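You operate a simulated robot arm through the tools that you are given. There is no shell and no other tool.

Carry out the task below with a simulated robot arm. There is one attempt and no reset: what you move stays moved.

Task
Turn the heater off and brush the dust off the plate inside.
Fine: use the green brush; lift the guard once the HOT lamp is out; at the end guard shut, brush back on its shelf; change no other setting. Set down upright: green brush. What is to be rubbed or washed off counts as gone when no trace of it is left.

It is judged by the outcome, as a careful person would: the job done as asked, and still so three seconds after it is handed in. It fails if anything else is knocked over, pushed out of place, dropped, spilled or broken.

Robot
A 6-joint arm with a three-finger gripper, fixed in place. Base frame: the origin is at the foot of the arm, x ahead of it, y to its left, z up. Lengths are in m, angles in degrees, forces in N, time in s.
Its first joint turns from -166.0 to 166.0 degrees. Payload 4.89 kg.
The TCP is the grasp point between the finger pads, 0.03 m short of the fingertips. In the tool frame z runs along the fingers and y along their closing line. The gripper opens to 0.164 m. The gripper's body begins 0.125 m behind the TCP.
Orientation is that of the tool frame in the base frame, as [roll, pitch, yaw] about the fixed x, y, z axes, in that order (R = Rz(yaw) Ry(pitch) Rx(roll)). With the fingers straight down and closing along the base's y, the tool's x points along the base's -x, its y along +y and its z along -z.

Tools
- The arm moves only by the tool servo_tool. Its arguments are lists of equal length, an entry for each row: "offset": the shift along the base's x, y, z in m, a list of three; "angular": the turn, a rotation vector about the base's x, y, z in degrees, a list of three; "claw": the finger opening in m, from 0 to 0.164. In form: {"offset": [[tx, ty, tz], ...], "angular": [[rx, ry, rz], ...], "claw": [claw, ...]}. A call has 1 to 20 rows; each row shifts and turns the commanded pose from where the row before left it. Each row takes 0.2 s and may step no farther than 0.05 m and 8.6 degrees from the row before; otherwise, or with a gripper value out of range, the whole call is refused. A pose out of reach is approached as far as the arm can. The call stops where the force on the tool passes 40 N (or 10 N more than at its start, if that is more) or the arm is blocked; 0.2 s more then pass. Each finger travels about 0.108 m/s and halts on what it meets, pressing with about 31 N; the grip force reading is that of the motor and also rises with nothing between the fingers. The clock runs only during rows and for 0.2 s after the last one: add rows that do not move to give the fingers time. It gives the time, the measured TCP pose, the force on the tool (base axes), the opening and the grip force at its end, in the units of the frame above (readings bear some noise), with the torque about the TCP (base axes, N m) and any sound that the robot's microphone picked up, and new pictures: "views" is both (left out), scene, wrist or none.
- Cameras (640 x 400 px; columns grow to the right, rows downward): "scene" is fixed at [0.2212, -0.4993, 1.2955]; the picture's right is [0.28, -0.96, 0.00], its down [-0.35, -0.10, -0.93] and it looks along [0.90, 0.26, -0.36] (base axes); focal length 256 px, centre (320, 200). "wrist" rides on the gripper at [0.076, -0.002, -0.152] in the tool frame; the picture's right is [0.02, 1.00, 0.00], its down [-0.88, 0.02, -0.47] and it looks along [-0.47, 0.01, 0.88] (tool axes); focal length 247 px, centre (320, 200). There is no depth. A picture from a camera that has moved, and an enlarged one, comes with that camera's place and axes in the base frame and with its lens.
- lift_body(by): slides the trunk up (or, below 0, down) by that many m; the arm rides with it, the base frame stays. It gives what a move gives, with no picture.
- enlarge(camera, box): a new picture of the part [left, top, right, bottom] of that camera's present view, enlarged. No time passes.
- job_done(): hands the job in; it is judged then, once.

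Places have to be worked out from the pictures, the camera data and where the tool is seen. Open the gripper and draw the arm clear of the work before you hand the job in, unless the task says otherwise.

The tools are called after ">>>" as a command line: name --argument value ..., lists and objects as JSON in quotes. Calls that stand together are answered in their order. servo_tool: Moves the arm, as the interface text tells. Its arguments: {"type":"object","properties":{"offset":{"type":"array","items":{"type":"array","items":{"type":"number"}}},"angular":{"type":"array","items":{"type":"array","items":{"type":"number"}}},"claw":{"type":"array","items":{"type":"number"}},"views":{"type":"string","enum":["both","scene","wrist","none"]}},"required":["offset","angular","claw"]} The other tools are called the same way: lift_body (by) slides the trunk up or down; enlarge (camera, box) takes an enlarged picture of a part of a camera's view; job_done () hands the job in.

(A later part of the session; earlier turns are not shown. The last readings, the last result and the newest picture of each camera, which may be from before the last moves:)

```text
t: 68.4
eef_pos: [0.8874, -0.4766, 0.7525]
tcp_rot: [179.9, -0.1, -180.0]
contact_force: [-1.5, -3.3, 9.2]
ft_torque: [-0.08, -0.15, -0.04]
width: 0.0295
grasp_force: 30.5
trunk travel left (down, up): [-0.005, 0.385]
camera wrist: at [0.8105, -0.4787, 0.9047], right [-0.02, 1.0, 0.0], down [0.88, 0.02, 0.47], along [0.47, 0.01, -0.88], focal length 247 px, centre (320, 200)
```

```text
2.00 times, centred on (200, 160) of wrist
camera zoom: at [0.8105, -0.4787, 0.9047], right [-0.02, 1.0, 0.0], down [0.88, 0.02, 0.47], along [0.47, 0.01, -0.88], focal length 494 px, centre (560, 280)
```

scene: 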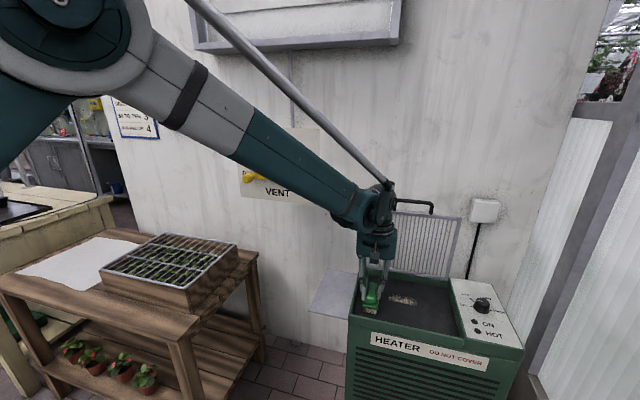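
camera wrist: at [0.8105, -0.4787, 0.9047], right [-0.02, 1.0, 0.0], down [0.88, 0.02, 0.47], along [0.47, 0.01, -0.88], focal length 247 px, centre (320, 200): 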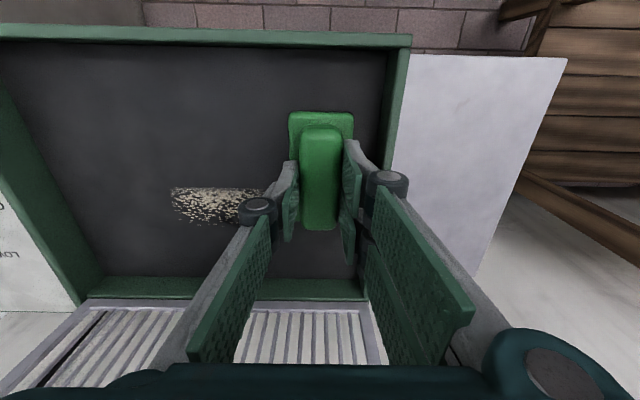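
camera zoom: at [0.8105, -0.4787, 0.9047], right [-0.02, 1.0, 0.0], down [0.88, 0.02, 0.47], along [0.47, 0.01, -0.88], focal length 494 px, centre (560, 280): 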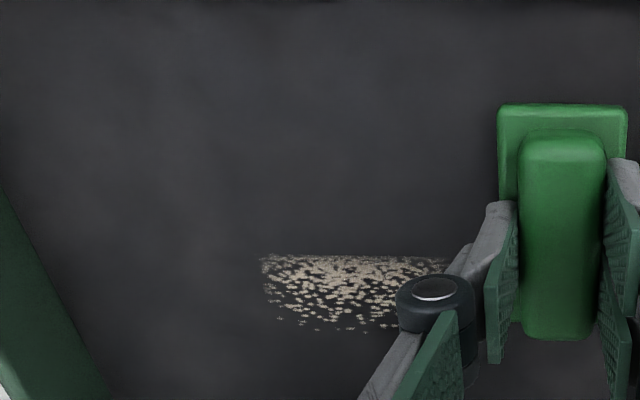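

The first lane is fully clean; a strip remains farther back (x ≈ 0.91–0.96). I shift the brush +4.5 cm in x and sweep that lane toward -y.

>>> servo_tool --offset '[[0.011, -0.003, 0], [0.011, -0.003, 0], [0.011, -0.003, 0], [0.01, -0.003, 0], [0, -0.01, -0.0005], [0, -0.01, 0], [0, -0.01, 0], [0, -0.01, 0], [0, -0.01, 0], [0, -0.01, 0], [0, 0, 0]]' --angular '[[0, 0, 0], [0, 0, 0], [0, 0, 0], [0, 0, 0], [0, 0, 0], [0, 0, 0], [0, 0, 0], [0, 0, 0], [0, 0, 0], [0, 0, 0], [0, 0, 0]]' --claw '[0.015, 0.015, 0.015, 0.015, 0.015, 0.015, 0.015, 0.015, 0.015, 0.015, 0.015]' --views "both"

>>> enlarge --camera "scene" --box '[360, 270, 460, 340]'

```text
t: 70.8
eef_pos: [0.9289, -0.549, 0.7526]
tcp_rot: [179.9, -0.1, -179.9]
contact_force: [0.7, 5.9, 16.4]
ft_torque: [0.29, -0.02, -0.02]
width: 0.0293
grasp_force: 30.6
trunk travel left (down, up): [-0.005, 0.385]
camera wrist: at [0.8535, -0.5514, 0.9046], right [-0.02, 1.0, 0.0], down [0.88, 0.02, 0.47], along [0.47, 0.01, -0.88], focal length 247 px, centre (320, 200)
```

scene: 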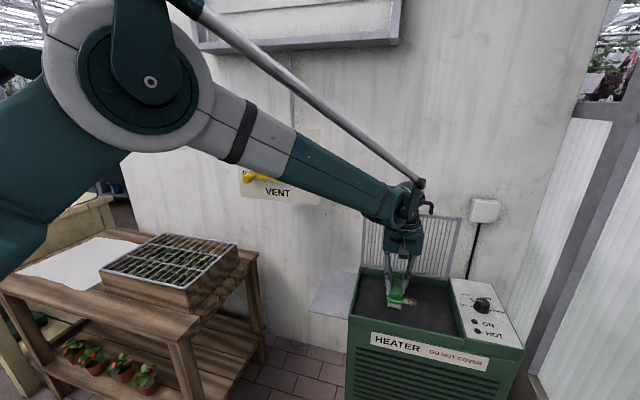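
wrist: 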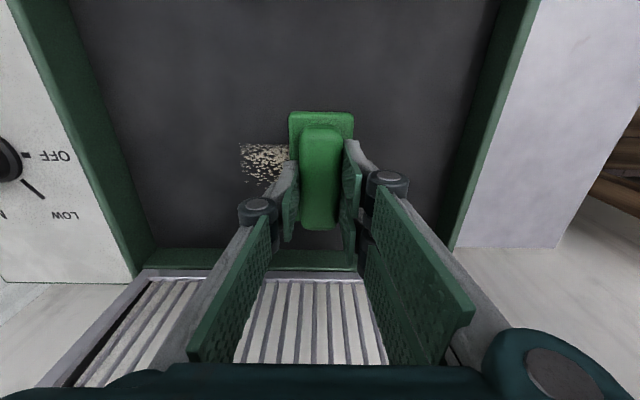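

```text
5.71 times, centred on (410, 305) of scene
camera zoom: at [0.2212, -0.4993, 1.2955], right [0.28, -0.96, 0.0], down [-0.35, -0.1, -0.93], along [0.9, 0.26, -0.36], focal length 1464 px, centre (-194, -400)
```

zoom: 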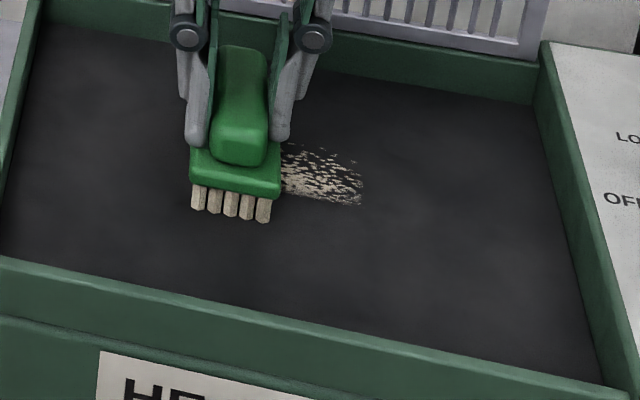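

The strip is coming off as the brush passes (16 N). I continue the sweep to -y past the end of the dust.

>>> servo_tool --offset '[[0, -0.01, 0], [0, -0.01, 0], [0, -0.01, 0], [0, -0.01, 0], [0, -0.01, 0], [0, -0.01, 0], [0, -0.01, 0], [0, -0.01, 0], [0, -0.01, 0], [0, -0.01, 0], [0, -0.01, 0], [0, 0, 0]]' --angular '[[0, 0, 0], [0, 0, 0], [0, 0, 0], [0, 0, 0], [0, 0, 0], [0, 0, 0], [0, 0, 0], [0, 0, 0], [0, 0, 0], [0, 0, 0], [0, 0, 0], [0, 0, 0]]' --claw '[0.015, 0.015, 0.015, 0.015, 0.015, 0.015, 0.015, 0.015, 0.015, 0.015, 0.015, 0.015]' --views "both"

>>> enlarge --camera "scene" --box '[360, 270, 460, 340]'

>>> enlarge --camera "wrist" --box '[340, 60, 540, 260]'

```text
t: 73.4
eef_pos: [0.9297, -0.6599, 0.7521]
tcp_rot: [179.9, -0.1, 180.0]
contact_force: [-1.1, 6.4, 24.0]
ft_torque: [0.34, -0.08, 0.07]
width: 0.0294
grasp_force: 31.0
trunk travel left (down, up): [-0.005, 0.385]
camera wrist: at [0.8529, -0.6607, 0.9045], right [-0.02, 1.0, 0.0], down [0.88, 0.02, 0.47], along [0.47, 0.01, -0.88], focal length 247 px, centre (320, 200)
```

scene: 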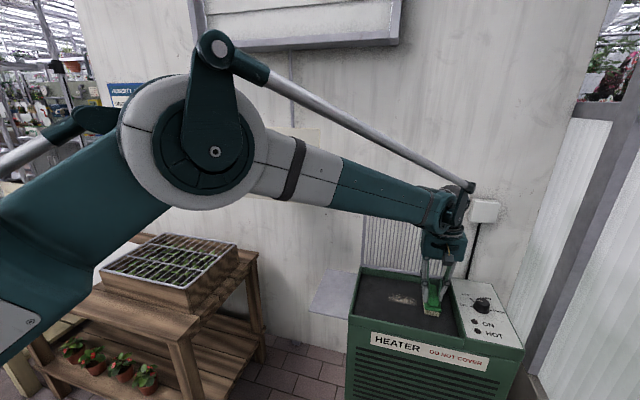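
wrist: 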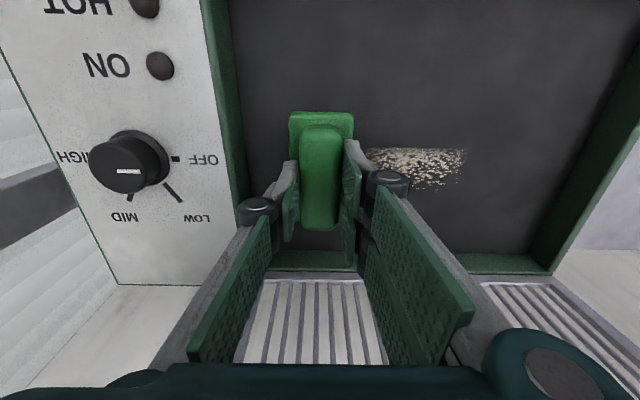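

```text
5.71 times, centred on (410, 305) of scene
camera zoom: at [0.2212, -0.4993, 1.2955], right [0.28, -0.96, 0.0], down [-0.35, -0.1, -0.93], along [0.9, 0.26, -0.36], focal length 1464 px, centre (-194, -400)
```

zoom: 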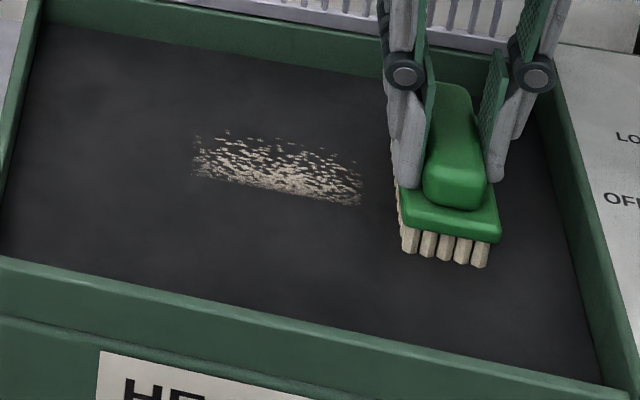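

```text
2.00 times, centred on (440, 160) of wrist
camera zoom: at [0.8529, -0.6607, 0.9045], right [-0.02, 1.0, 0.0], down [0.88, 0.02, 0.47], along [0.47, 0.01, -0.88], focal length 494 px, centre (80, 280)
```

zoom: 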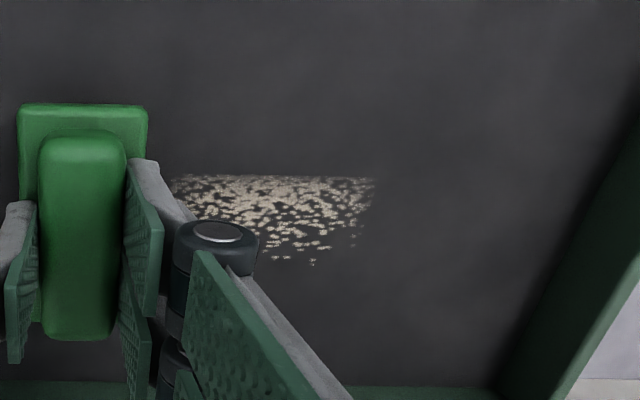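

The strip has barely changed on this -y stroke, so another stroke is needed; I sweep back in +y at this pressure.

>>> servo_tool --offset '[[0, 0.008, 0], [0, 0.012, 0], [0, 0.012, 0], [0, 0.012, 0], [0, 0.012, 0], [0, 0.012, 0], [0, 0.012, 0], [0, 0.012, 0], [0, 0.012, 0], [0, 0.012, 0], [0, 0.012, 0], [0, 0.012, 0], [0, 0.012, 0], [0, 0.012, 0], [0, 0.012, 0], [0, 0, 0]]' --angular '[[0, 0, 0], [0, 0, 0], [0, 0, 0], [0, 0, 0], [0, 0, 0], [0, 0, 0], [0, 0, 0], [0, 0, 0], [0, 0, 0], [0, 0, 0], [0, 0, 0], [0, 0, 0], [0, 0, 0], [0, 0, 0], [0, 0, 0], [0, 0, 0]]' --claw '[0.015, 0.015, 0.015, 0.015, 0.015, 0.015, 0.015, 0.015, 0.015, 0.015, 0.015, 0.015, 0.015, 0.015, 0.015, 0.015]' --views "both"

>>> enlarge --camera "scene" --box '[360, 270, 460, 340]'

>>> enlarge --camera "wrist" --box '[100, 60, 300, 260]'

```text
t: 76.8
eef_pos: [0.93, -0.4817, 0.7521]
tcp_rot: [179.9, -0.2, 179.9]
contact_force: [-0.5, -2.4, 14.2]
ft_torque: [0.01, -0.22, -0.01]
width: 0.0294
grasp_force: 31.1
trunk travel left (down, up): [-0.005, 0.385]
camera wrist: at [0.8538, -0.4832, 0.9045], right [-0.02, 1.0, 0.0], down [0.88, 0.02, 0.47], along [0.47, 0.01, -0.88], focal length 247 px, centre (320, 200)
```

scene: 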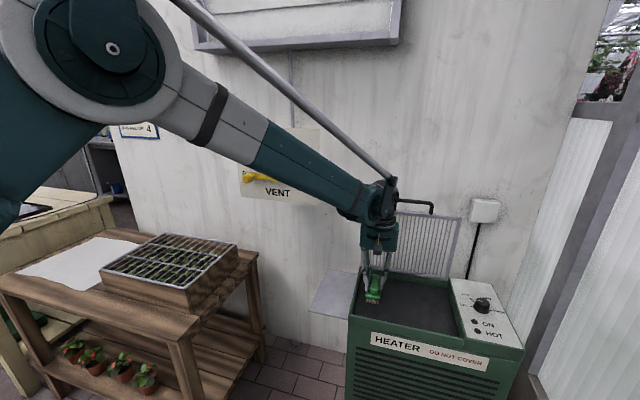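
wrist: 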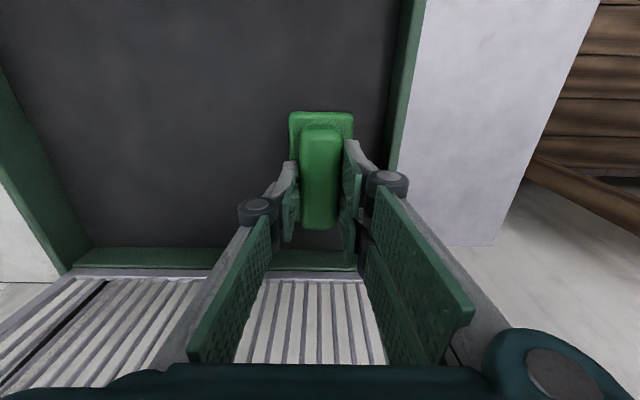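

```text
5.71 times, centred on (410, 305) of scene
camera zoom: at [0.2212, -0.4993, 1.2955], right [0.28, -0.96, 0.0], down [-0.35, -0.1, -0.93], along [0.9, 0.26, -0.36], focal length 1464 px, centre (-194, -400)
```

zoom: 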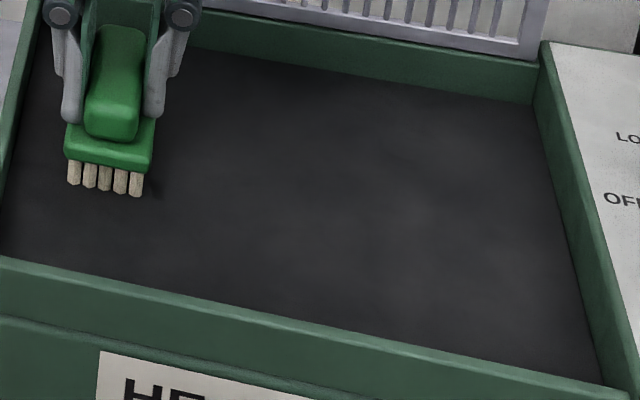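

```text
2.00 times, centred on (200, 160) of wrist
camera zoom: at [0.8538, -0.4832, 0.9045], right [-0.02, 1.0, 0.0], down [0.88, 0.02, 0.47], along [0.47, 0.01, -0.88], focal length 494 px, centre (560, 280)
```

zoom: 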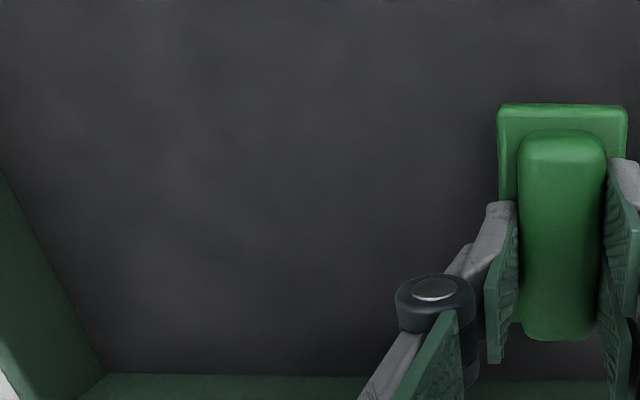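

The plate looks clear. I zoom in strongly to look for any faint trace left.

>>> enlarge --camera "scene" --box '[380, 275, 450, 325]'

>>> enlarge --camera "wrist" --box '[60, 80, 240, 240]'

>>> enlarge --camera "wrist" --box '[100, 0, 300, 130]'

```text
8.00 times, centred on (415, 300) of scene
camera zoom: at [0.2212, -0.4993, 1.2955], right [0.28, -0.96, 0.0], down [-0.35, -0.1, -0.93], along [0.9, 0.26, -0.36], focal length 2050 px, centre (-440, -600)
```

zoom: 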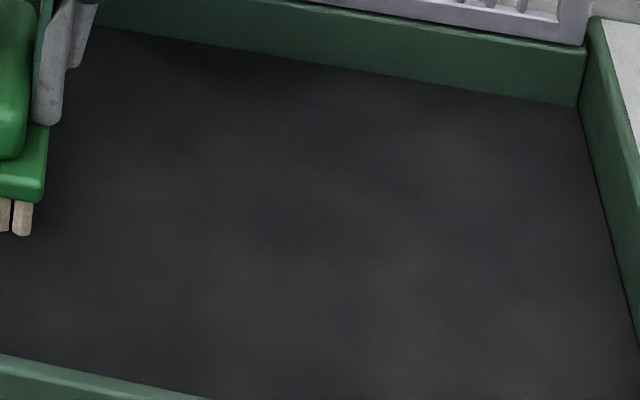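

```text
2.50 times, centred on (150, 160) of wrist
camera zoom: at [0.8538, -0.4832, 0.9045], right [-0.02, 1.0, 0.0], down [0.88, 0.02, 0.47], along [0.47, 0.01, -0.88], focal length 617 px, centre (745, 300)
```

zoom: 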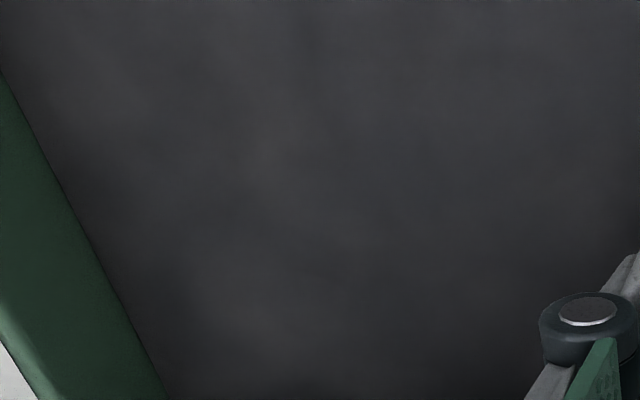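

```text
3.08 times, centred on (200, 65) of wrist
camera zoom: at [0.8538, -0.4832, 0.9045], right [-0.02, 1.0, 0.0], down [0.88, 0.02, 0.47], along [0.47, 0.01, -0.88], focal length 760 px, centre (689, 615)
```

zoom: 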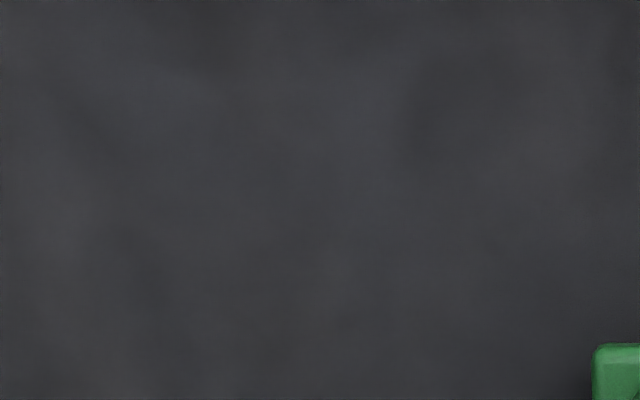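

No visible trace remains. To be thorough I run one more round trip over the area at an intermediate lane (x ≈ 0.907) with the same gentle pressure.

>>> servo_tool --offset '[[-0.008, -0.008, 0], [-0.008, -0.008, 0], [-0.008, -0.012, 0], [0, -0.013, 0], [0, -0.013, 0], [0, -0.013, 0], [0, -0.013, 0], [0, -0.013, 0], [0, -0.013, 0], [0, -0.013, 0], [0, -0.013, 0], [0, -0.013, 0], [0, -0.013, 0], [0, -0.013, 0], [0, 0, 0]]' --angular '[[0, 0, 0], [0, 0, 0], [0, 0, 0], [0, 0, 0], [0, 0, 0], [0, 0, 0], [0, 0, 0], [0, 0, 0], [0, 0, 0], [0, 0, 0], [0, 0, 0], [0, 0, 0], [0, 0, 0], [0, 0, 0], [0, 0, 0]]' --claw '[0.015, 0.015, 0.015, 0.015, 0.015, 0.015, 0.015, 0.015, 0.015, 0.015, 0.015, 0.015, 0.015, 0.015, 0.015]' --views "both"

>>> enlarge --camera "wrist" --box '[360, 40, 560, 240]'

>>> enlarge --camera "scene" --box '[350, 265, 460, 340]'

```text
t: 80.0
eef_pos: [0.9052, -0.6547, 0.7515]
tcp_rot: [179.9, -0.2, 180.0]
contact_force: [0.6, 4.8, 12.9]
ft_torque: [0.23, -0.11, 0.02]
width: 0.0294
grasp_force: 30.8
trunk travel left (down, up): [-0.005, 0.385]
camera wrist: at [0.8292, -0.6568, 0.9046], right [-0.02, 1.0, 0.0], down [0.88, 0.02, 0.47], along [0.47, 0.01, -0.88], focal length 247 px, centre (320, 200)
```

scene: 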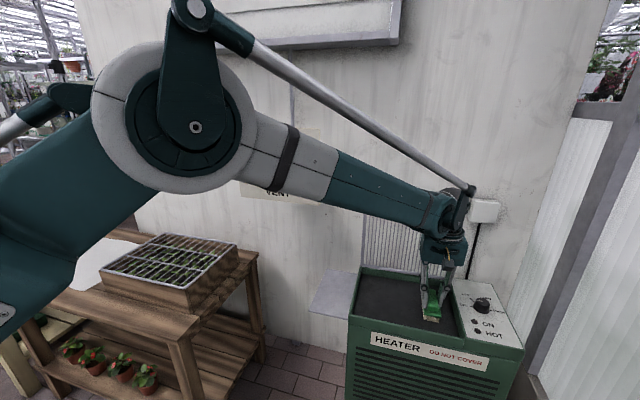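
wrist: 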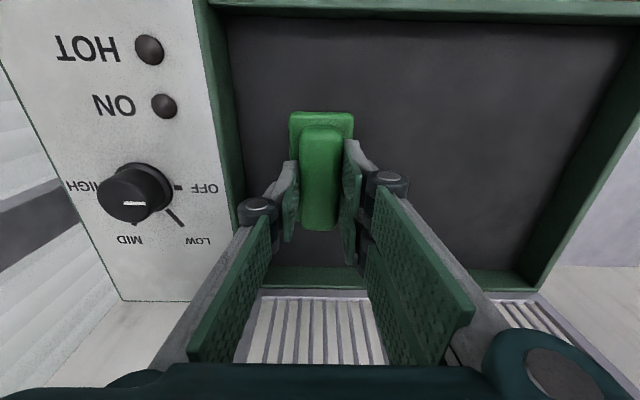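

```text
2.00 times, centred on (460, 140) of wrist
camera zoom: at [0.8292, -0.6568, 0.9046], right [-0.02, 1.0, 0.0], down [0.88, 0.02, 0.47], along [0.47, 0.01, -0.88], focal length 494 px, centre (40, 320)
```

zoom: 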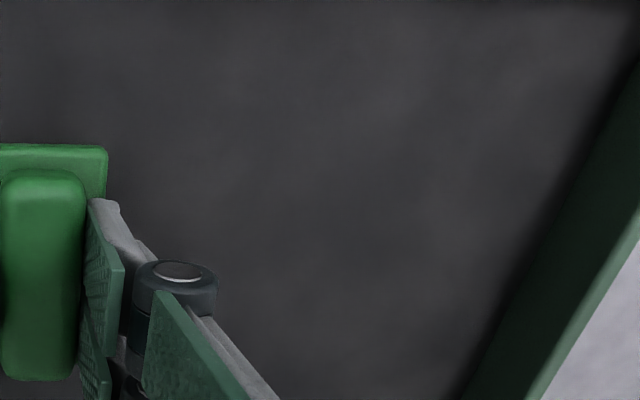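

```text
5.33 times, centred on (405, 302) of scene
camera zoom: at [0.2212, -0.4993, 1.2955], right [0.28, -0.96, 0.0], down [-0.35, -0.1, -0.93], along [0.9, 0.26, -0.36], focal length 1367 px, centre (-133, -347)
```

zoom: 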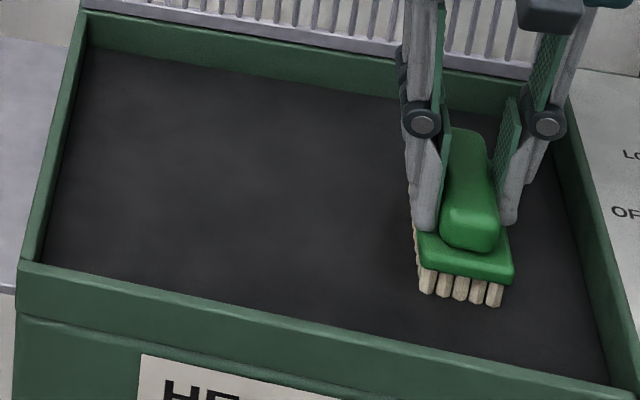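

All clean so far. I do the return stroke toward +y along x ≈ 0.885 and then lift the brush out of the tray.

>>> servo_tool --offset '[[-0.01, 0.008, 0], [-0.01, 0.01, 0], [0, 0.013, 0], [0, 0.013, 0], [0, 0.013, 0], [0, 0.013, 0], [0, 0.013, 0], [0, 0.013, 0], [0, 0.013, 0], [0, 0.013, 0], [0, 0.013, 0], [0, 0.013, 0], [0, 0.013, 0], [0, 0.013, 0], [0, 0, 0.01], [0, 0, 0.03], [0, 0, 0.04], [0, 0, 0.04], [0, 0, 0]]' --angular '[[0, 0, 0], [0, 0, 0], [0, 0, 0], [0, 0, 0], [0, 0, 0], [0, 0, 0], [0, 0, 0], [0, 0, 0], [0, 0, 0], [0, 0, 0], [0, 0, 0], [0, 0, 0], [0, 0, 0], [0, 0, 0], [0, 0, 0], [0, 0, 0], [0, 0, 0], [0, 0, 0], [0, 0, 0]]' --claw '[0.015, 0.015, 0.015, 0.015, 0.015, 0.015, 0.015, 0.015, 0.015, 0.015, 0.015, 0.015, 0.015, 0.015, 0.015, 0.015, 0.015, 0.015, 0.015]' --views "both"

>>> enlarge --camera "scene" --box '[350, 220, 480, 350]'

>>> enlarge --camera "wrist" --box '[60, 40, 320, 240]'

```text
t: 84.0
eef_pos: [0.8862, -0.4793, 0.8708]
tcp_rot: [179.9, -0.1, -180.0]
contact_force: [-0.3, -0.9, -0.6]
ft_torque: [0.02, 0.04, 0.0]
width: 0.0296
grasp_force: 30.8
trunk travel left (down, up): [-0.005, 0.385]
camera wrist: at [0.8107, -0.4815, 1.0238], right [-0.02, 1.0, 0.0], down [0.88, 0.02, 0.47], along [0.47, 0.01, -0.88], focal length 247 px, centre (320, 200)
```

scene: 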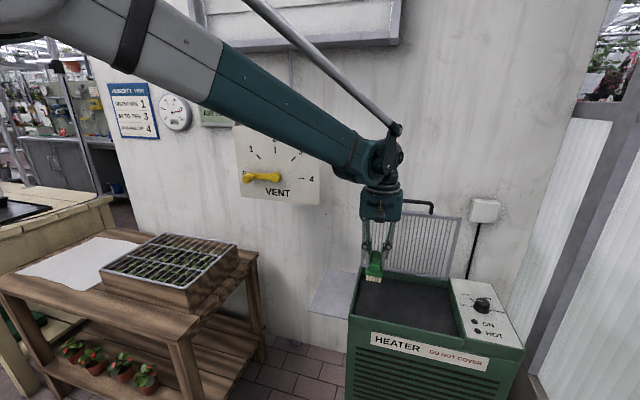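
wrist: 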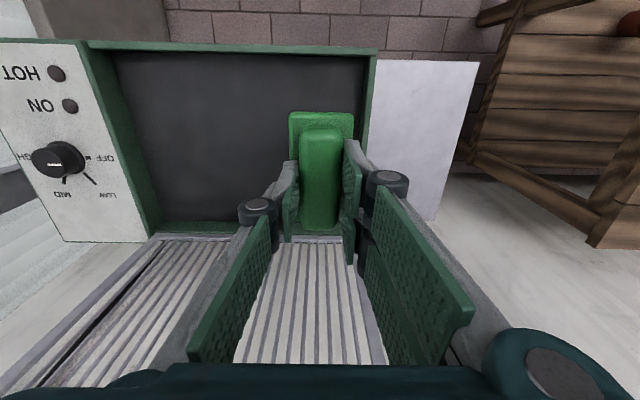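

```text
3.08 times, centred on (415, 285) of scene
camera zoom: at [0.2212, -0.4993, 1.2955], right [0.28, -0.96, 0.0], down [-0.35, -0.1, -0.93], along [0.9, 0.26, -0.36], focal length 789 px, centre (28, -62)
```

zoom: 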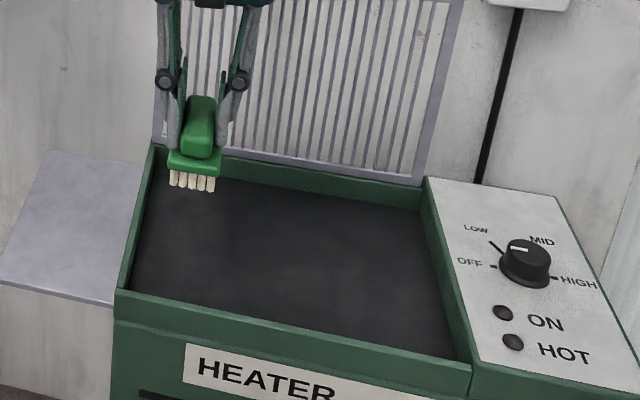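

```text
2.00 times, centred on (190, 140) of wrist
camera zoom: at [0.8107, -0.4815, 1.0238], right [-0.02, 1.0, 0.0], down [0.88, 0.02, 0.47], along [0.47, 0.01, -0.88], focal length 494 px, centre (580, 320)
```

zoom: 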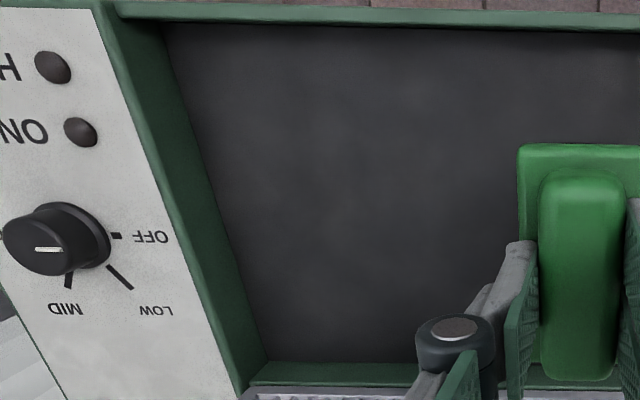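

The plate is spotless and the brush is out. I carry it back above its shelf spot (0.897, -0.358) and lower to just above the shelf.

>>> servo_tool --offset '[[0.003, 0.03, 0], [0.003, 0.03, 0], [0.003, 0.03, 0], [0.002, 0.031, 0], [0, 0, -0.03], [0, 0, -0.03], [0, 0, -0.02], [0, 0, -0.01], [0, 0, -0.01], [0, 0, 0]]' --angular '[[0, 0, 0], [0, 0, 0], [0, 0, 0], [0, 0, 0], [0, 0, 0], [0, 0, 0], [0, 0, 0], [0, 0, 0], [0, 0, 0], [0, 0, 0]]' --claw '[0.015, 0.015, 0.015, 0.015, 0.015, 0.015, 0.015, 0.015, 0.015, 0.015]' --views "both"

>>> enlarge --camera "scene" --box '[290, 230, 380, 320]'

```text
t: 86.2
eef_pos: [0.8959, -0.3583, 0.7711]
tcp_rot: [179.9, -0.2, 180.0]
contact_force: [-0.7, -0.3, -1.2]
ft_torque: [0.0, -0.01, -0.01]
width: 0.0294
grasp_force: 30.7
trunk travel left (down, up): [-0.005, 0.385]
camera wrist: at [0.8207, -0.3605, 0.9239], right [-0.02, 1.0, 0.0], down [0.88, 0.02, 0.47], along [0.47, 0.01, -0.88], focal length 247 px, centre (320, 200)
```

scene: 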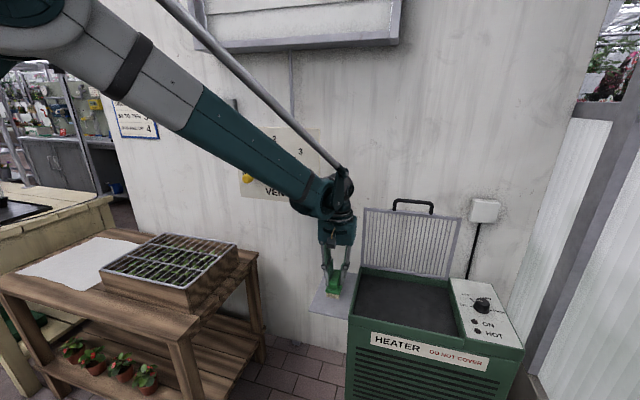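
wrist: 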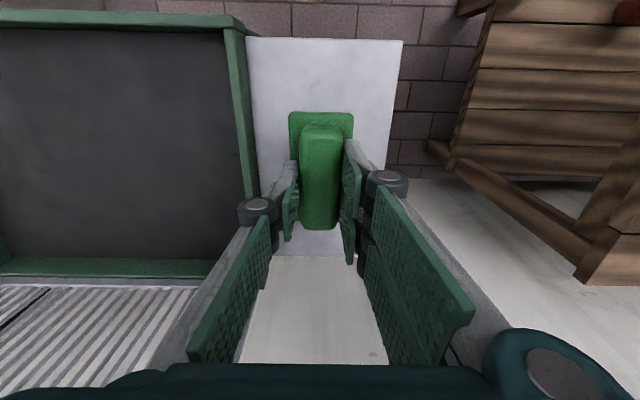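

```text
4.44 times, centred on (335, 275) of scene
camera zoom: at [0.2212, -0.4993, 1.2955], right [0.28, -0.96, 0.0], down [-0.35, -0.1, -0.93], along [0.9, 0.26, -0.36], focal length 1139 px, centre (253, -133)
```

zoom: 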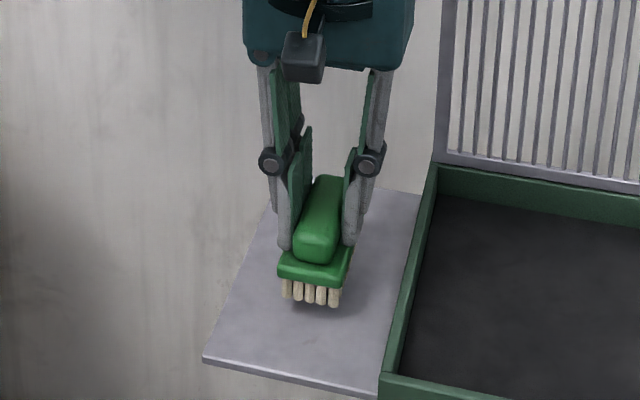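

The brush hovers about 1.5 cm above its spot. I lower in small steps until it touches.

>>> servo_tool --offset '[[0.001, 0, -0.004], [0.001, 0, -0.004], [0, 0, -0.003], [0, 0, -0.002], [0, 0, 0]]' --angular '[[0, 0, 0], [0, 0, 0], [0, 0, 0], [0, 0, 0], [0, 0, 0]]' --claw '[0.015, 0.015, 0.015, 0.015, 0.015]' --views "none"

>>> enlarge --camera "scene" --box '[290, 230, 380, 320]'

```text
t: 87.4
eef_pos: [0.899, -0.3581, 0.7578]
tcp_rot: [179.9, -0.3, -180.0]
contact_force: [-0.2, 0.5, -0.9]
ft_torque: [0.02, -0.04, -0.02]
width: 0.0294
grasp_force: 30.7
trunk travel left (down, up): [-0.005, 0.385]
```

```text
4.44 times, centred on (335, 275) of scene
camera zoom: at [0.2212, -0.4993, 1.2955], right [0.28, -0.96, 0.0], down [-0.35, -0.1, -0.93], along [0.9, 0.26, -0.36], focal length 1139 px, centre (253, -133)
```

zoom: 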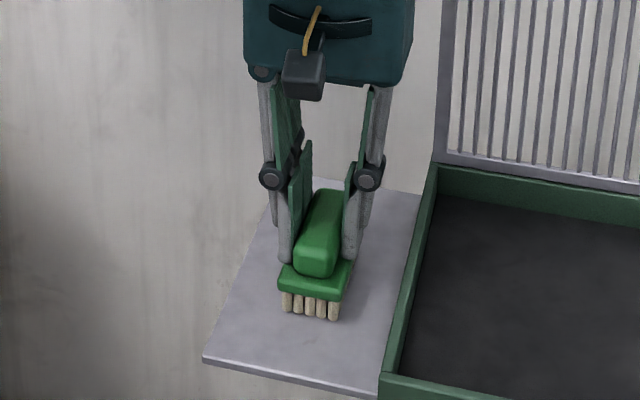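

>>> servo_tool --offset '[[0, 0, -0.0015], [0, 0, -0.0015], [0, 0, 0]]' --angular '[[0, 0, 0], [0, 0, 0], [0, 0, 0]]' --claw '[0.015, 0.015, 0.015]' --views "none"

```text
t: 88.2
eef_pos: [0.8987, -0.3601, 0.7571]
tcp_rot: [179.8, -0.1, 180.0]
contact_force: [1.6, -0.3, 12.1]
ft_torque: [0.05, -0.39, -0.02]
width: 0.0295
grasp_force: 31.3
trunk travel left (down, up): [-0.005, 0.385]
```

Contact (12 N): the brush is standing on the shelf. I ease 1 mm, open slowly, and lift straight up.

>>> servo_tool --offset '[[0, 0, 0.001], [0, 0, 0], [0, 0, 0], [0, 0, 0], [0, 0, 0.01], [0, 0, 0.02], [0, 0, 0.03], [0, 0, 0.04], [0, 0, 0.04], [0, 0, 0]]' --angular '[[0, 0, 0], [0, 0, 0], [0, 0, 0], [0, 0, 0], [0, 0, 0], [0, 0, 0], [0, 0, 0], [0, 0, 0], [0, 0, 0], [0, 0, 0]]' --claw '[0.02, 0.032, 0.045, 0.06, 0.06, 0.06, 0.06, 0.06, 0.06, 0.06]' --views "both"

>>> enlarge --camera "scene" --box '[290, 230, 380, 320]'

>>> enlarge --camera "wrist" --box '[220, 40, 420, 200]'

```text
t: 90.4
eef_pos: [0.898, -0.3617, 0.8963]
tcp_rot: [179.9, -0.3, 180.0]
contact_force: [0.6, -0.1, 0.0]
ft_torque: [0.05, 0.07, -0.01]
width: 0.06
grasp_force: 0.0
trunk travel left (down, up): [-0.005, 0.385]
camera wrist: at [0.8214, -0.363, 1.0484], right [-0.02, 1.0, 0.0], down [0.88, 0.02, 0.47], along [0.47, 0.01, -0.88], focal length 247 px, centre (320, 200)
```

scene: 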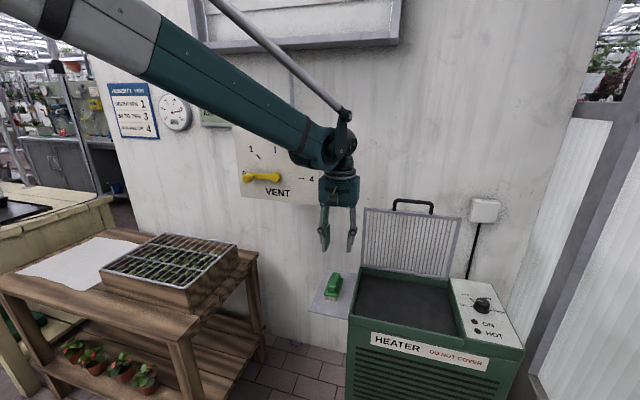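
wrist: 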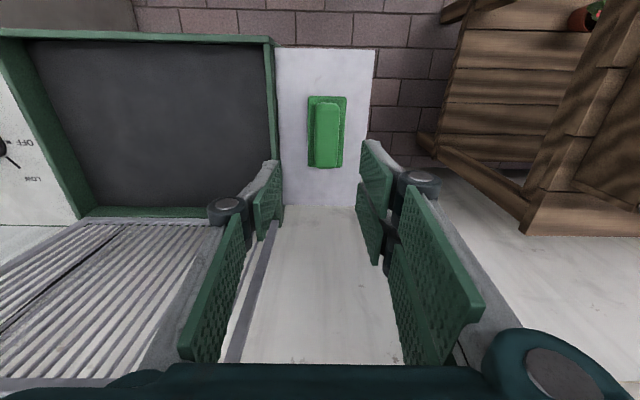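

```text
4.44 times, centred on (335, 275) of scene
camera zoom: at [0.2212, -0.4993, 1.2955], right [0.28, -0.96, 0.0], down [-0.35, -0.1, -0.93], along [0.9, 0.26, -0.36], focal length 1139 px, centre (253, -133)
```

zoom: 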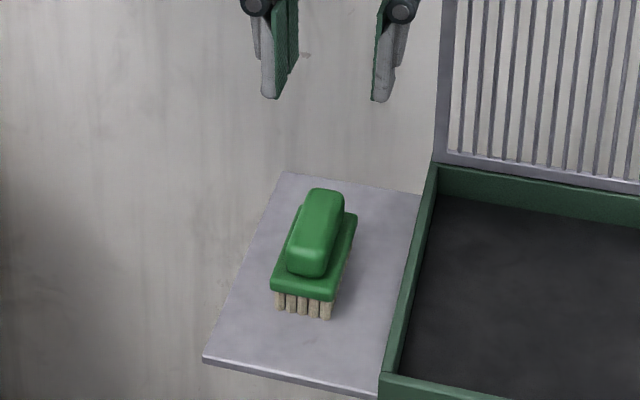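

```text
2.50 times, centred on (320, 120) of wrist
camera zoom: at [0.8214, -0.363, 1.0484], right [-0.02, 1.0, 0.0], down [0.88, 0.02, 0.47], along [0.47, 0.01, -0.88], focal length 617 px, centre (320, 400)
```

zoom: 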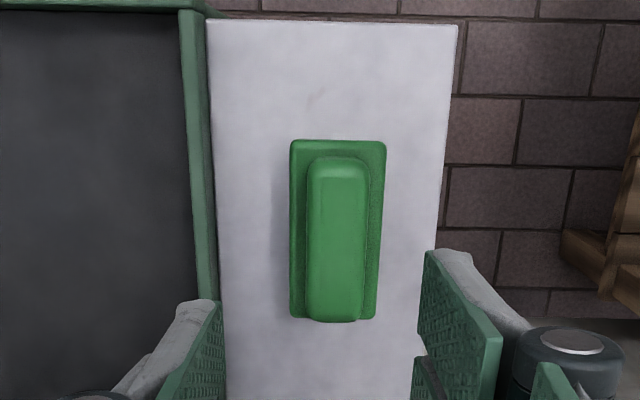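

The brush stands upright on its shelf. Now to close the guard: I go back up and to the pose in front of/above the handle that I retreated from, turning the gripper back to the closing orientation.

>>> servo_tool --offset '[[0, 0, 0.042], [0, 0, 0.042], [0, 0, 0.042], [0, 0, 0.042], [0, 0, 0.042], [0, -0.014, 0], [0, -0.014, 0], [0, -0.014, 0], [0, -0.014, 0], [0, -0.014, 0], [0, -0.014, 0], [0, -0.014, 0], [0, -0.014, 0], [0, -0.014, 0], [0, -0.014, 0], [0, -0.014, 0], [0, -0.014, 0], [0, 0, 0]]' --angular '[[0, 0, 0], [0, 0, 0], [0, 0, 0], [0, 0, 0], [0, 0, 0], [0, 0, -7.5], [0, 0, -7.5], [0, 0, -7.5], [0, 0, -7.5], [0, 0, -7.5], [0, 0, -7.5], [0, 0, -7.5], [0, 0, -7.5], [0, 0, -7.5], [0, 0, -7.5], [0, 0, -7.5], [0, 0, -7.5], [0, 0, 0]]' --claw '[0.06, 0.05, 0.05, 0.05, 0.05, 0.05, 0.05, 0.05, 0.05, 0.05, 0.05, 0.05, 0.05, 0.05, 0.05, 0.05, 0.05, 0.05]' --views "both"

```text
t: 94.2
eef_pos: [0.9004, -0.5277, 1.107]
tcp_rot: [180.0, -0.1, 90.0]
contact_force: [-0.3, -0.1, 0.4]
ft_torque: [-0.04, 0.0, -0.03]
width: 0.05
grasp_force: 0.1
trunk travel left (down, up): [-0.005, 0.385]
camera wrist: at [0.8981, -0.4512, 1.2593], right [1.0, 0.02, 0.0], down [0.02, -0.88, 0.47], along [0.01, -0.47, -0.88], focal length 247 px, centre (320, 200)
```

scene: 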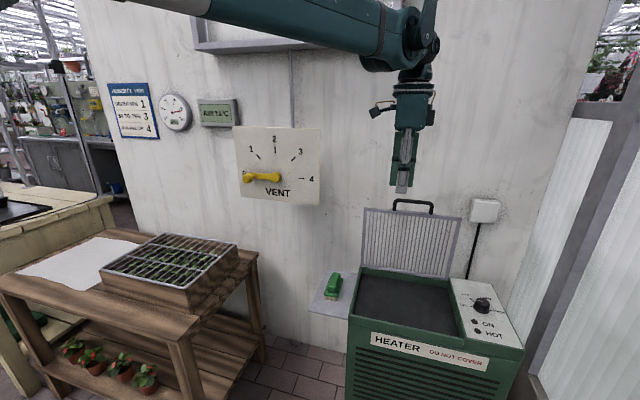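
wrist: 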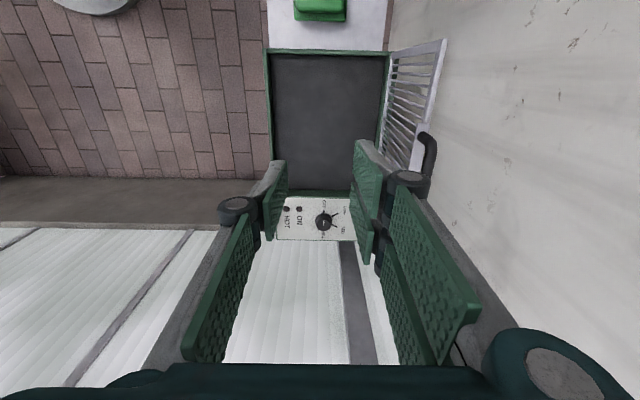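

The guard hasn't moved; its handle is at about (1.022, -0.57, 0.99). I tilt the tool 30° and line up on the handle from the retreat pose.

>>> servo_tool --offset '[[0.016, -0.01, 0], [0.016, -0.01, 0], [0.016, -0.01, 0], [0.016, -0.01, 0], [0, 0, 0]]' --angular '[[0, -7.5, 0], [0, -7.5, 0], [0, -7.5, 0], [0, -7.5, 0], [0, 0, 0]]' --claw '[0.05, 0.05, 0.05, 0.05, 0.05]' --views "both"

>>> enlarge --camera "wrist" --box '[220, 60, 420, 260]'

```text
t: 95.4
eef_pos: [0.9636, -0.5688, 1.1062]
tcp_rot: [149.9, -0.3, 90.2]
contact_force: [0.4, -0.7, 0.7]
ft_torque: [-0.01, -0.02, 0.01]
width: 0.0499
grasp_force: 0.1
trunk travel left (down, up): [-0.005, 0.385]
camera wrist: at [0.8846, -0.4912, 1.2366], right [0.86, 0.02, 0.5], down [-0.22, -0.88, 0.42], along [0.45, -0.47, -0.76], focal length 247 px, centre (320, 200)
```

scene: 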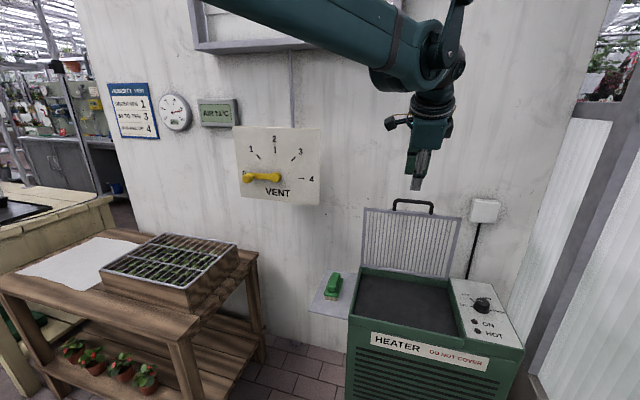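
wrist: 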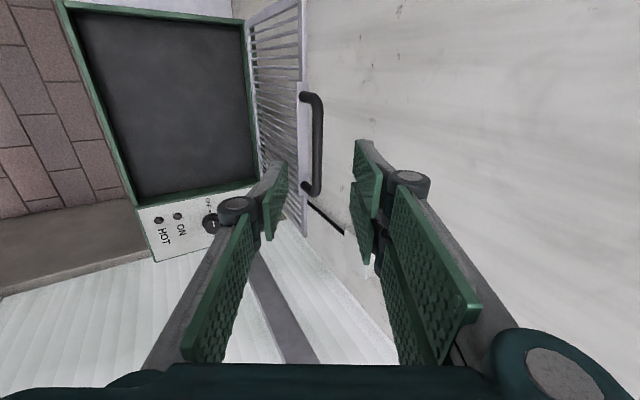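

```text
2.00 times, centred on (320, 160) of wrist
camera zoom: at [0.8846, -0.4912, 1.2366], right [0.86, 0.02, 0.5], down [-0.22, -0.88, 0.42], along [0.45, -0.47, -0.76], focal length 494 px, centre (320, 280)
```

zoom: 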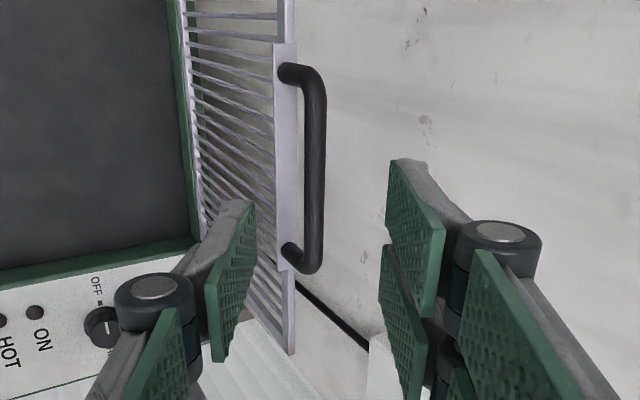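

The handle bar lies between the fingers' line of approach. I advance 11 cm along the tool axis (the reverse of my retreat) so the fingers straddle the bar, then narrow to the cage opening.

>>> servo_tool --offset '[[0.01, 0, -0.0173], [0.01, 0, -0.0173], [0.01, 0, -0.0173], [0.01, 0, -0.0173], [0.008, 0, -0.0139], [0.006, 0, -0.0104], [0, 0, 0], [0, 0, 0], [0, 0, 0]]' --angular '[[0, 0, 0], [0, 0, 0], [0, 0, 0], [0, 0, 0], [0, 0, 0], [0, 0, 0], [0, 0, 0], [0, 0, 0], [0, 0, 0]]' --claw '[0.05, 0.05, 0.05, 0.05, 0.05, 0.05, 0.04, 0.028, 0.028]' --views "both"

>>> enlarge --camera "wrist" --box '[220, 60, 420, 260]'

>>> enlarge --camera "scene" --box '[340, 160, 500, 320]'

```text
t: 97.4
eef_pos: [1.0172, -0.5679, 1.0143]
tcp_rot: [149.9, -0.1, 90.1]
contact_force: [0.4, -0.4, -0.3]
ft_torque: [-0.01, 0.0, 0.02]
width: 0.0281
grasp_force: 0.0
trunk travel left (down, up): [-0.005, 0.385]
camera wrist: at [0.9401, -0.4906, 1.1446], right [0.87, 0.02, 0.5], down [-0.22, -0.88, 0.42], along [0.45, -0.47, -0.76], focal length 247 px, centre (320, 200)
```

scene: 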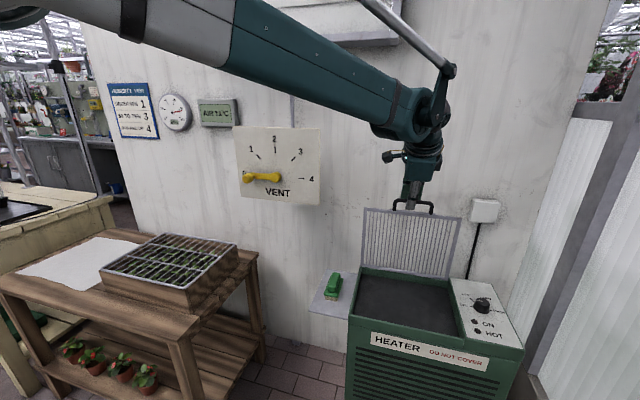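
wrist: 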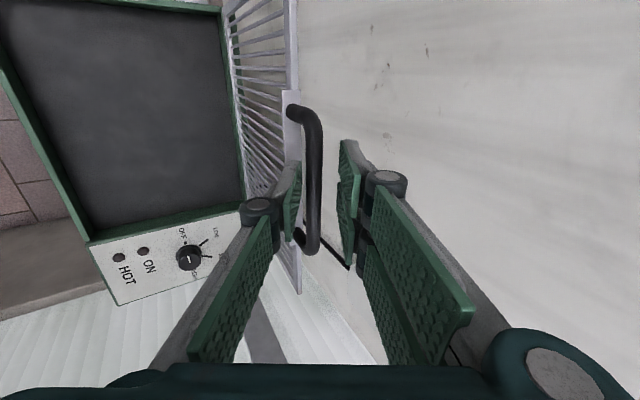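

```text
2.00 times, centred on (320, 160) of wrist
camera zoom: at [0.9401, -0.4906, 1.1446], right [0.87, 0.02, 0.5], down [-0.22, -0.88, 0.42], along [0.45, -0.47, -0.76], focal length 494 px, centre (320, 280)
```

zoom: 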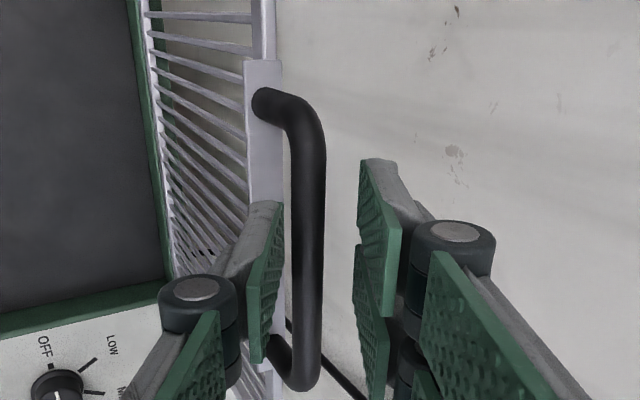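

```text
2.50 times, centred on (420, 240) of scene
camera zoom: at [0.2212, -0.4993, 1.2955], right [0.28, -0.96, 0.0], down [-0.35, -0.1, -0.93], along [0.9, 0.26, -0.36], focal length 641 px, centre (70, 100)
```

zoom: 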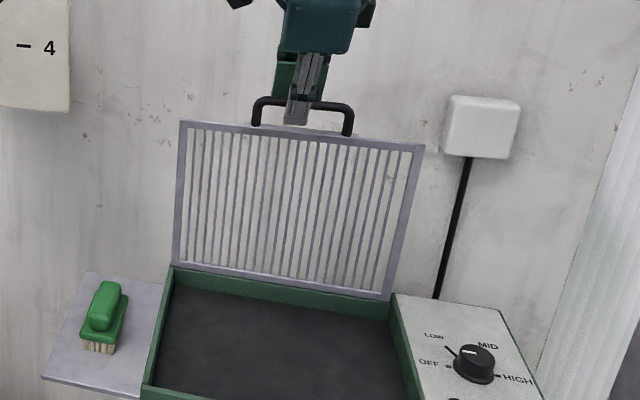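

The bar is caged again. I pull the guard forward along the reverse arc, first to about 70°.

>>> servo_tool --offset '[[-0.0092, 0, -0.0011], [-0.0092, 0, -0.0011], [-0.0092, 0, -0.0012], [-0.0115, 0, -0.0019], [-0.0115, 0, -0.0019], [-0.0115, 0, -0.0019], [-0.0114, 0, -0.0018], [-0.011, 0, -0.0038], [-0.011, 0, -0.0038], [-0.011, 0, -0.0038], [-0.0111, 0, -0.0038], [0, 0, 0]]' --angular '[[0, 0, 0], [0, 0, 0], [0, 0, 0], [0, -0.75, 0], [0, -0.75, 0], [0, -0.75, 0], [0, -0.75, 0], [0, -0.75, 0], [0, -0.75, 0], [0, -0.75, 0], [0, -0.75, 0], [0, 0, 0]]' --claw '[0.027, 0.025, 0.025, 0.025, 0.025, 0.025, 0.025, 0.025, 0.025, 0.025, 0.025, 0.025]' --views "both"

>>> enlarge --camera "wrist" --box '[220, 60, 420, 260]'

```text
t: 100.0
eef_pos: [0.9004, -0.5672, 0.9872]
tcp_rot: [143.9, -0.2, 90.2]
contact_force: [0.2, -0.2, 0.0]
ft_torque: [-0.01, 0.02, -0.02]
width: 0.0252
grasp_force: 0.1
trunk travel left (down, up): [-0.005, 0.385]
camera wrist: at [0.8085, -0.4907, 1.1094], right [0.81, 0.02, 0.59], down [-0.26, -0.88, 0.39], along [0.53, -0.47, -0.71], focal length 247 px, centre (320, 200)
```

scene: 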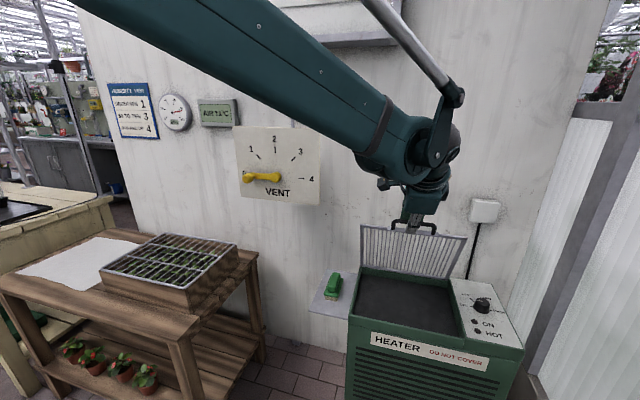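
wrist: 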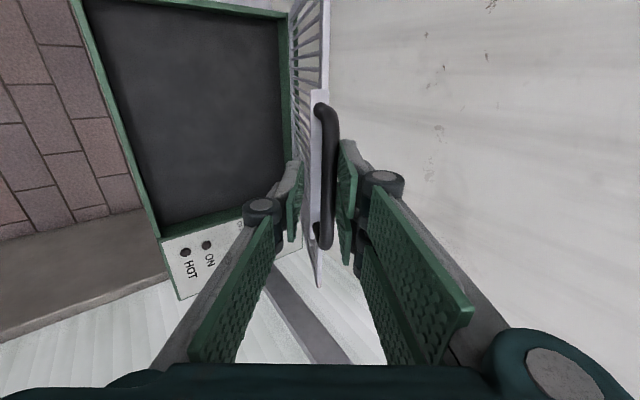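

```text
2.00 times, centred on (320, 160) of wrist
camera zoom: at [0.8085, -0.4907, 1.1094], right [0.81, 0.02, 0.59], down [-0.26, -0.88, 0.39], along [0.53, -0.47, -0.71], focal length 494 px, centre (320, 280)
```

zoom: 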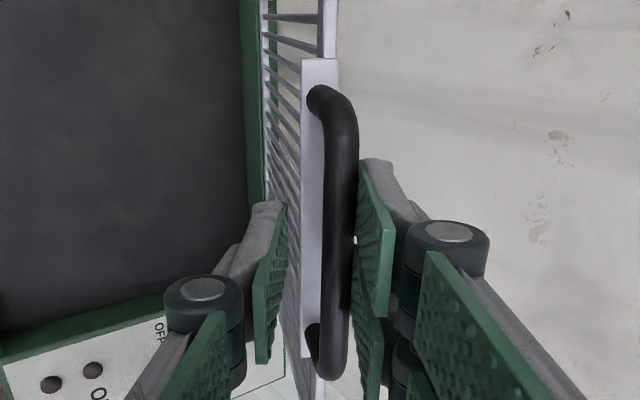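

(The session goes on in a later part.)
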